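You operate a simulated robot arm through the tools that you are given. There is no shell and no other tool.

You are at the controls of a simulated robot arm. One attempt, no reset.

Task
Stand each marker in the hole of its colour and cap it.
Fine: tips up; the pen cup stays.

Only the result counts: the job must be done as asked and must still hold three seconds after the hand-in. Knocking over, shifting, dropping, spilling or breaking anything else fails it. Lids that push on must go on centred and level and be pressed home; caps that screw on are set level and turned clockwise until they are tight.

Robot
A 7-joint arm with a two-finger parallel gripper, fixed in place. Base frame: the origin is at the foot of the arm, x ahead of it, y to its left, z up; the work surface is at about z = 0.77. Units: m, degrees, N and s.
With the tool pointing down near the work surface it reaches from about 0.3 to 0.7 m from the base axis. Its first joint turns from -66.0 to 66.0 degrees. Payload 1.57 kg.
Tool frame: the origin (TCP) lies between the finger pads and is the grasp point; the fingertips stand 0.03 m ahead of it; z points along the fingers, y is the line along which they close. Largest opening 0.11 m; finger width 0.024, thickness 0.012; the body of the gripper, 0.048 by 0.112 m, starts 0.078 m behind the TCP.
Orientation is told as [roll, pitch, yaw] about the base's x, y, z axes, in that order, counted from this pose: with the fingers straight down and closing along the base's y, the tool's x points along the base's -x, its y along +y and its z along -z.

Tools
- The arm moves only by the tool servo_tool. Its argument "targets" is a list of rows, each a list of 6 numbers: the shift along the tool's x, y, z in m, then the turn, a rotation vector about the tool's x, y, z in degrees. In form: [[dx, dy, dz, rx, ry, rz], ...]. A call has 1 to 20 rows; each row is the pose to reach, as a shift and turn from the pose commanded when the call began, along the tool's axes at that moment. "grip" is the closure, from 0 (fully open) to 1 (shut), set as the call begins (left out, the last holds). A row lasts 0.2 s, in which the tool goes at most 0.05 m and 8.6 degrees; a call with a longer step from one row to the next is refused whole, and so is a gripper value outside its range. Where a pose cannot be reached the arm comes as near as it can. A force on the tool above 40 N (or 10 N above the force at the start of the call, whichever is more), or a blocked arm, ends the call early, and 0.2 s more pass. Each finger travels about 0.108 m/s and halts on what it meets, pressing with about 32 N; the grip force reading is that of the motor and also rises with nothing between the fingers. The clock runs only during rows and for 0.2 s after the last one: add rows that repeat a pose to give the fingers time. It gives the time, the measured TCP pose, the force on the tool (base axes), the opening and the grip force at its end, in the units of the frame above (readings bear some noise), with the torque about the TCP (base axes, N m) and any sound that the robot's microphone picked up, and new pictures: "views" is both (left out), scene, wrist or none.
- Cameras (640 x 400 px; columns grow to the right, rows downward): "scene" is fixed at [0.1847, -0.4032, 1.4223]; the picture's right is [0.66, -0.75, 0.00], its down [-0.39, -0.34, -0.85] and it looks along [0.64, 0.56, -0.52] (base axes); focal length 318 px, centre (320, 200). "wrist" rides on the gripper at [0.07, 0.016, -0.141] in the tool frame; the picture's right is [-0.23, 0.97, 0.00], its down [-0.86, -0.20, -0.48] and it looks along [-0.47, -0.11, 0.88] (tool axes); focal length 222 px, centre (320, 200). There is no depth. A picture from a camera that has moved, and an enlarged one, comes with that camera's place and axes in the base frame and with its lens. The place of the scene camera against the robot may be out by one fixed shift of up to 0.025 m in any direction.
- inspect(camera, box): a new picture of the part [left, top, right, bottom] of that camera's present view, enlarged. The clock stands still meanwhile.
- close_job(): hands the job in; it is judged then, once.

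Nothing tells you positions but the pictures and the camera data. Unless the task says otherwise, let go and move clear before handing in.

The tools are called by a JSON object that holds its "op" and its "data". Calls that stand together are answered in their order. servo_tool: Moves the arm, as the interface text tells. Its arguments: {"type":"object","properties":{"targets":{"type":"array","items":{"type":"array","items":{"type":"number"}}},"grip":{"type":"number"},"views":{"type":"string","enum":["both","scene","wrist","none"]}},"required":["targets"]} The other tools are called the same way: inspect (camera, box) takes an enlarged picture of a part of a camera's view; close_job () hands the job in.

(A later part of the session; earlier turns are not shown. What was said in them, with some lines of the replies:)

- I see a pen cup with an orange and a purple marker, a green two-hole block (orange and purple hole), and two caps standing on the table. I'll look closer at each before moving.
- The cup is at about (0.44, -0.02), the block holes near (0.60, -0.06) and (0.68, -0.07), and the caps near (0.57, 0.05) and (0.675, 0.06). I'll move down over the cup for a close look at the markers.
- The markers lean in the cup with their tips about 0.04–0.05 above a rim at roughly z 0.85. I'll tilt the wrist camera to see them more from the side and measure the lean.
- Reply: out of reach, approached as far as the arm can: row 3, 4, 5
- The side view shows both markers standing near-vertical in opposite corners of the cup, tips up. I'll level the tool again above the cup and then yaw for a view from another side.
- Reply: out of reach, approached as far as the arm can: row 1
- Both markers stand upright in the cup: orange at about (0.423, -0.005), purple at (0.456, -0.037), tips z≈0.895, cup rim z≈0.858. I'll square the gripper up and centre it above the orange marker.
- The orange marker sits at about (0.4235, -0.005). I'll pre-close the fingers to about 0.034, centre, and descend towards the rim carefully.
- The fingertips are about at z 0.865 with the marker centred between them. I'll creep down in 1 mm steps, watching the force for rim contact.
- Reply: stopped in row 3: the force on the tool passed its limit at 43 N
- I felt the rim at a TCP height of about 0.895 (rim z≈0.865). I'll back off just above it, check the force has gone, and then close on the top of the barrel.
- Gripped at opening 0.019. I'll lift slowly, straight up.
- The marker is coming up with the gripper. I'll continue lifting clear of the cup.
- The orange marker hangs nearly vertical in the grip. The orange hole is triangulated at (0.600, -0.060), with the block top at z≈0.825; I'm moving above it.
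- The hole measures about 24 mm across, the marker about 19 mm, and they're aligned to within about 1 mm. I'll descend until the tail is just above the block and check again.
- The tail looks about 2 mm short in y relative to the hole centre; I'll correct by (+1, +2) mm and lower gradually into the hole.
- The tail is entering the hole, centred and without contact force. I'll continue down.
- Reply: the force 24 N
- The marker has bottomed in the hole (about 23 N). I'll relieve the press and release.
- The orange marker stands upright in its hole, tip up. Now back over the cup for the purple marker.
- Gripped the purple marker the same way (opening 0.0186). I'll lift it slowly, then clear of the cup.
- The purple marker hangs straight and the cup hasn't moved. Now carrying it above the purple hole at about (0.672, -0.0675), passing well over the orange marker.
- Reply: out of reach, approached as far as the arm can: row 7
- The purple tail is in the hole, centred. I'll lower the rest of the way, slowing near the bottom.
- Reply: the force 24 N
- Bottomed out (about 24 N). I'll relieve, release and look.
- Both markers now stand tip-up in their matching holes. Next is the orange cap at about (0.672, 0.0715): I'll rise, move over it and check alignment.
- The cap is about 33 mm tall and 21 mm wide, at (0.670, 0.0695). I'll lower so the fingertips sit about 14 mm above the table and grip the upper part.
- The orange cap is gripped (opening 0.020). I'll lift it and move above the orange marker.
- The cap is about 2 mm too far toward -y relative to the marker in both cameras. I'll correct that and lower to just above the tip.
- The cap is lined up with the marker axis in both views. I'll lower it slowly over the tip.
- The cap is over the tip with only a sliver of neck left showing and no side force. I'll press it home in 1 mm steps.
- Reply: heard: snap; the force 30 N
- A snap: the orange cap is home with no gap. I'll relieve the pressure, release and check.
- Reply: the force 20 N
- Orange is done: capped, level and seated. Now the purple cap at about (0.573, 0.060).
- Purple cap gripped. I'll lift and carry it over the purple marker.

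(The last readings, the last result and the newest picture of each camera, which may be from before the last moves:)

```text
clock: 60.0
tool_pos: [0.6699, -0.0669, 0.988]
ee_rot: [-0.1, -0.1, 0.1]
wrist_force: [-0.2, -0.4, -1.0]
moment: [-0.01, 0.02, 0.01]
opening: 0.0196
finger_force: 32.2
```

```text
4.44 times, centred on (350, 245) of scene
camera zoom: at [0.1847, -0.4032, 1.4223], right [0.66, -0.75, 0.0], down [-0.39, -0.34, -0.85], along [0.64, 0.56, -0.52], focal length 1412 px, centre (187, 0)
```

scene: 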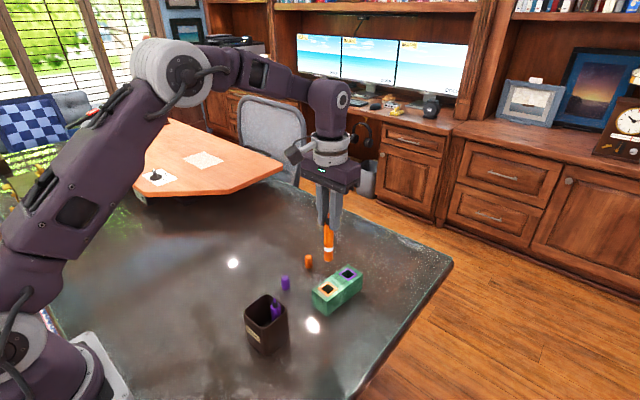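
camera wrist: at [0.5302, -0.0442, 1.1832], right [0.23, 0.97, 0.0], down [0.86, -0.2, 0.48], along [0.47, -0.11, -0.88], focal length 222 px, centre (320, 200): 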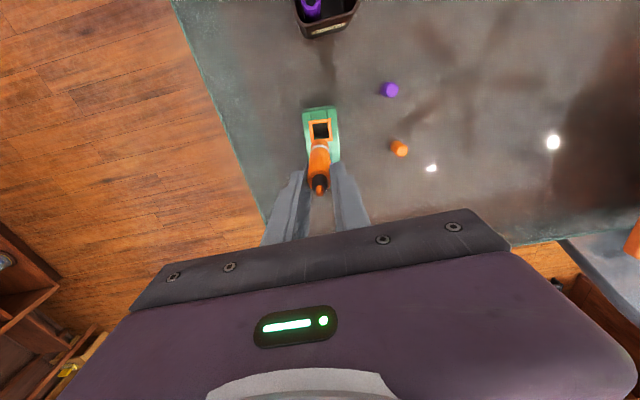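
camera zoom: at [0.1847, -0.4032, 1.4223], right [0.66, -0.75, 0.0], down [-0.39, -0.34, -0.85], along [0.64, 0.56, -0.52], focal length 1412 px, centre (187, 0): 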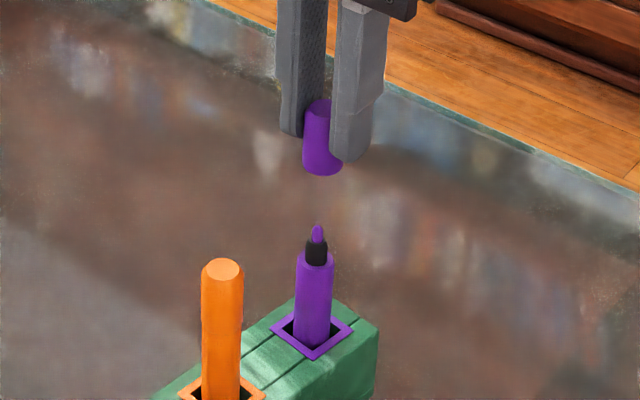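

{"op": "servo_tool", "data": {"targets": [[-0.001, 0.0014, 0.01, 0, 0, 0], [-0.001, 0.0014, 0.025, 0, 0, 0], [-0.001, 0.0014, 0.036, 0, 0, 0], [-0.001, 0.0014, 0.036, 0, 0, 0]], "views": "none"}}

{"op": "inspect", "data": {"camera": "wrist", "box": [270, 110, 370, 200]}}

{"op": "inspect", "data": {"camera": "scene", "box": [320, 220, 380, 290]}}

```text
clock: 61.0
tool_pos: [0.674, -0.066, 0.9538]
ee_rot: [-0.1, -0.2, 0.0]
wrist_force: [0.5, 0.2, 0.4]
moment: [0.01, 0.0, 0.03]
opening: 0.0201
finger_force: 32.5
```

```text
4.44 times, centred on (320, 155) of wrist
camera zoom: at [0.6035, -0.0503, 1.0948], right [0.23, 0.97, 0.0], down [0.85, -0.2, 0.48], along [0.47, -0.11, -0.88], focal length 987 px, centre (320, 400)
```

zoom: 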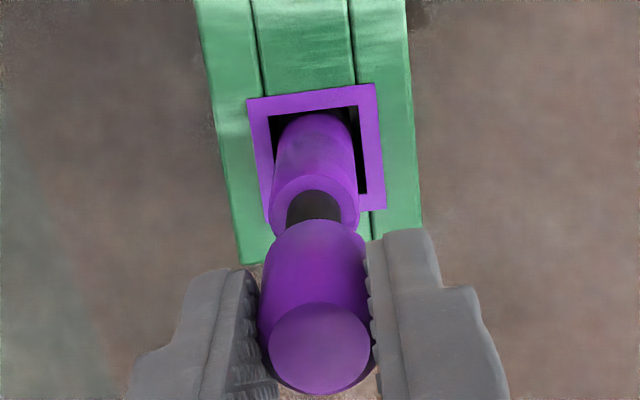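

```text
5.71 times, centred on (350, 255) of scene
camera zoom: at [0.1847, -0.4032, 1.4223], right [0.66, -0.75, 0.0], down [-0.39, -0.34, -0.85], along [0.64, 0.56, -0.52], focal length 1816 px, centre (149, -114)
```

zoom: 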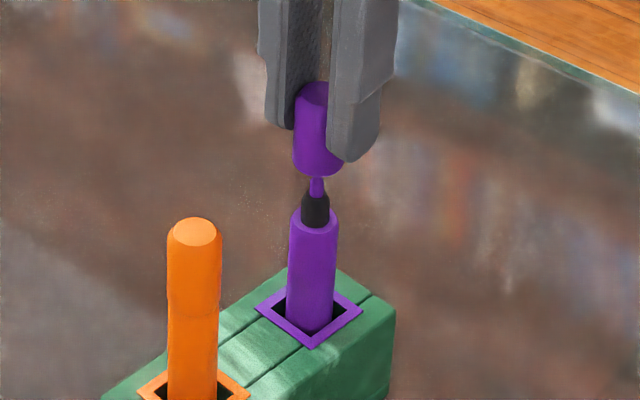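

Aligned in both views. Lowering it over the tip.

{"op": "servo_tool", "data": {"targets": [[0, 0.0, 0.003, 0, 0, 0], [0, 0.0, 0.006, 0, 0, 0], [0, 0, 0.009, 0, 0, 0], [0, 0, 0.012, 0, 0, 0], [0, 0, 0.015, 0, 0, 0], [0, 0, 0.018, 0, 0, 0], [0, 0, 0.021, 0, 0, 0], [0, 0, 0.024, 0, 0, 0]], "views": "none"}}

{"op": "inspect", "data": {"camera": "scene", "box": [320, 220, 380, 290]}}

{"op": "inspect", "data": {"camera": "wrist", "box": [270, 110, 370, 200]}}

```text
clock: 62.9
tool_pos: [0.6731, -0.0652, 0.9282]
ee_rot: [-0.1, 0.0, 0.1]
wrist_force: [0.3, 0.7, 0.1]
moment: [-0.01, -0.01, -0.01]
opening: 0.02
finger_force: 31.6
```

```text
5.71 times, centred on (350, 255) of scene
camera zoom: at [0.1847, -0.4032, 1.4223], right [0.66, -0.75, 0.0], down [-0.39, -0.34, -0.85], along [0.64, 0.56, -0.52], focal length 1816 px, centre (149, -114)
```

zoom: 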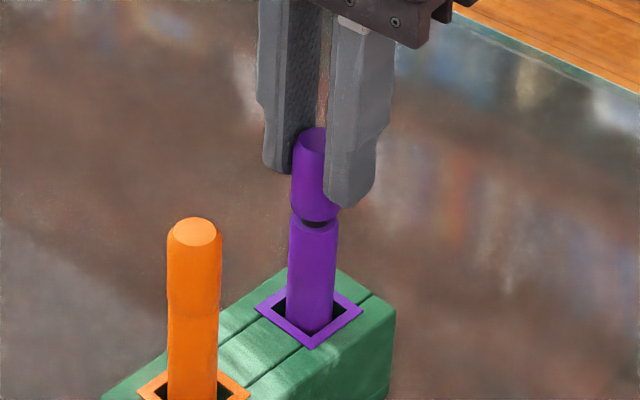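

```text
4.44 times, centred on (320, 155) of wrist
camera zoom: at [0.6034, -0.0505, 1.0705], right [0.23, 0.97, 0.0], down [0.85, -0.2, 0.48], along [0.47, -0.11, -0.88], focal length 987 px, centre (320, 400)
```

zoom: 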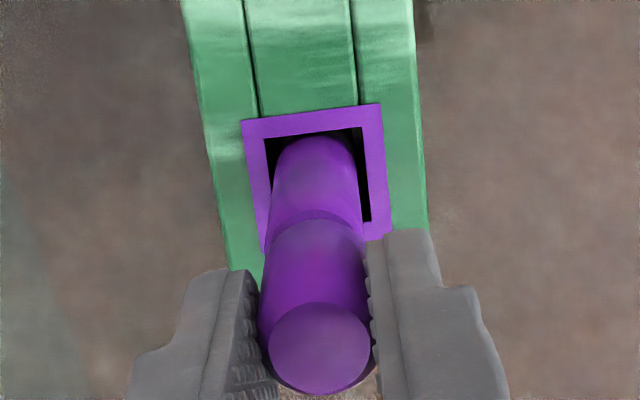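

The cap is over the neck, with only a sliver left. Pressing it home.

{"op": "servo_tool", "data": {"targets": [[0, 0, 0.001, 0, 0, 0], [0, 0, 0.002, 0, 0, 0], [0, 0, 0.003, 0, 0, 0], [0, 0, 0.004, 0, 0, 0], [0, 0, 0.005, 0, 0, 0], [0, 0, 0.006, 0, 0, 0], [0, 0, 0.007, 0, 0, 0], [0, 0, 0.008, 0, 0, 0]], "views": "none"}}

{"op": "inspect", "data": {"camera": "scene", "box": [320, 220, 380, 290]}}

```text
clock: 64.7
tool_pos: [0.6738, -0.0652, 0.9222]
ee_rot: [0.0, -0.2, 0.1]
wrist_force: [-3.8, -0.5, 20.0]
moment: [-0.07, 0.58, 0.03]
opening: 0.0198
finger_force: 32.2
heard: snap
```

```text
5.71 times, centred on (350, 255) of scene
camera zoom: at [0.1842, -0.4031, 1.4223], right [0.66, -0.75, 0.0], down [-0.39, -0.34, -0.85], along [0.64, 0.56, -0.52], focal length 1816 px, centre (149, -114)
```

zoom: 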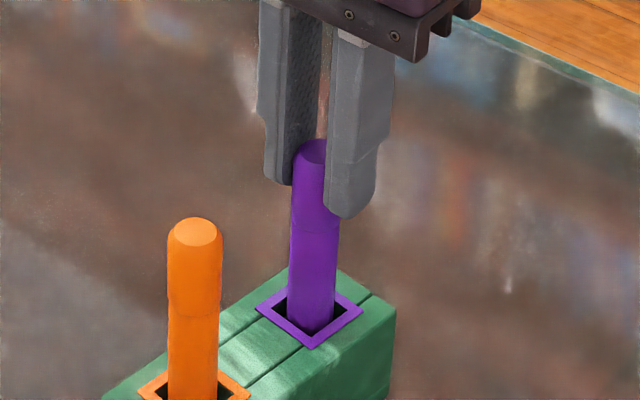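

It snapped on. I'll add one small extra press to match the orange one, then relieve and release.

{"op": "servo_tool", "data": {"targets": [[0, 0, 0.0007, 0, 0, 0], [0, 0, 0.0007, 0, 0, 0]], "views": "none"}}

{"op": "servo_tool", "data": {"targets": [[0, 0, -0.0012, 0, 0, 0], [0, 0, -0.0014, 0, 0, 0]], "views": "none"}}

{"op": "servo_tool", "data": {"targets": [[0, 0, 0, 0, 0, 0], [0, 0, 0, 0, 0, 0]], "grip": 0.55, "views": "none"}}

{"op": "servo_tool", "data": {"targets": [[0, 0, -0.02, 0, 0, 0], [0, 0, -0.05, 0, 0, 0], [0, 0, -0.09, 0, 0, 0], [0.03, 0, -0.12, 0, 0, 0], [0.07, 0.0, -0.13, 0, 0, 0], [0.11, 0.02, -0.13, 0, 0, 0], [0.11, 0.02, -0.13, 0, 0, 0]]}}

{"op": "inspect", "data": {"camera": "scene", "box": [230, 220, 390, 360]}}

{"op": "inspect", "data": {"camera": "scene", "box": [305, 235, 375, 320]}}

```text
clock: 65.2
tool_pos: [0.6741, -0.0659, 0.9216]
ee_rot: [-0.1, -0.3, 0.0]
wrist_force: [-2.0, -0.6, 33.7]
moment: [-0.06, 0.23, -0.01]
opening: 0.0198
finger_force: 32.0
```

```text
clock: 65.8
tool_pos: [0.6738, -0.0647, 0.9197]
ee_rot: [-0.1, -0.1, 0.2]
wrist_force: [4.0, -1.2, 22.6]
moment: [-0.18, -0.51, -0.05]
opening: 0.02
finger_force: 31.8
```

```text
clock: 66.5
tool_pos: [0.6738, -0.0652, 0.921]
ee_rot: [-0.1, -0.1, 0.1]
wrist_force: [0.1, -1.5, -0.5]
moment: [0.0, 0.0, -0.02]
opening: 0.0495
finger_force: 0.1
```

```text
clock: 68.0
tool_pos: [0.5635, -0.0449, 1.0527]
ee_rot: [0.1, 0.0, 0.1]
wrist_force: [-0.3, -0.6, -0.8]
moment: [0.0, 0.04, -0.01]
opening: 0.0496
finger_force: 0.1
camera wrist: at [0.4933, -0.0297, 1.1938], right [0.23, 0.97, 0.0], down [0.85, -0.2, 0.48], along [0.47, -0.11, -0.88], focal length 222 px, centre (320, 200)
```

scene: 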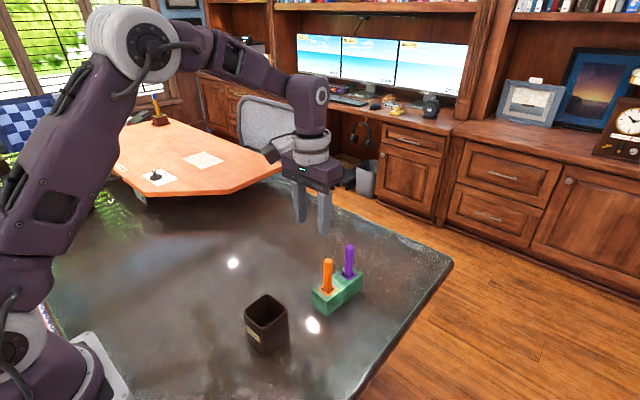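
wrist: 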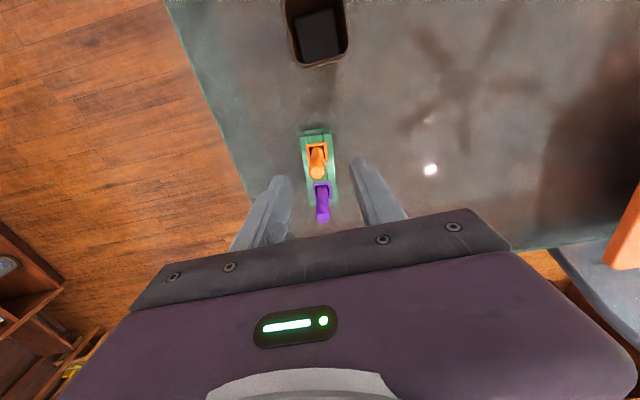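

```text
2.86 times, centred on (310, 290) of scene
camera zoom: at [0.1847, -0.4032, 1.4223], right [0.66, -0.75, 0.0], down [-0.39, -0.34, -0.85], along [0.64, 0.56, -0.52], focal length 908 px, centre (349, -57)
```

zoom: 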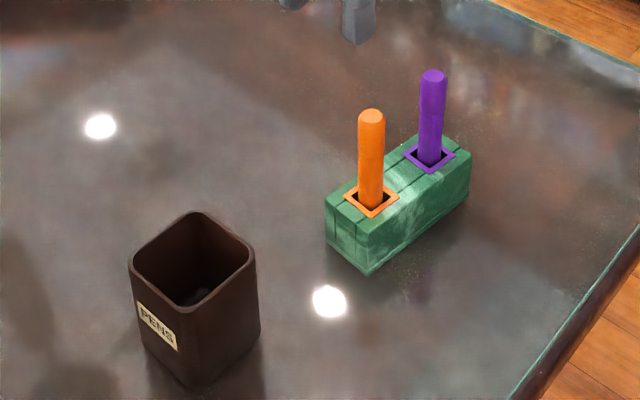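

```text
4.71 times, centred on (340, 278) of scene
camera zoom: at [0.1847, -0.4032, 1.4223], right [0.66, -0.75, 0.0], down [-0.39, -0.34, -0.85], along [0.64, 0.56, -0.52], focal length 1495 px, centre (226, -165)
```

zoom: 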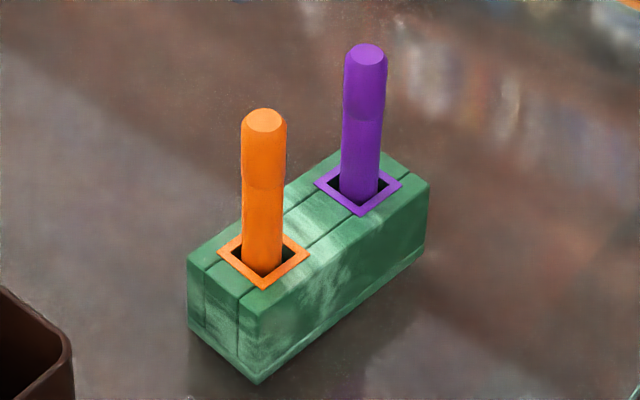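

Both markers stand in the holes of their own colour with their caps snapped on and no gap. The cup and block look to be where they started, and the gripper is clear and empty, so I'm handing the job in.

{"op": "close_job", "data": {}}

```text
The job is handed in.
```

Both markers are standing tip-up in the holes of their own colour, and each is capped. I heard a snap as each cap went on, and the final pictures show no gap between cap and barrel.

The pen cup looks unmoved in those pictures. While reaching for the orange marker I touched its rim once from above, at about 43 N, then backed off. The block also looks unmoved, and nothing was dropped. The gripper let go and moved clear before I handed the job in. I haven't seen the judge's result.
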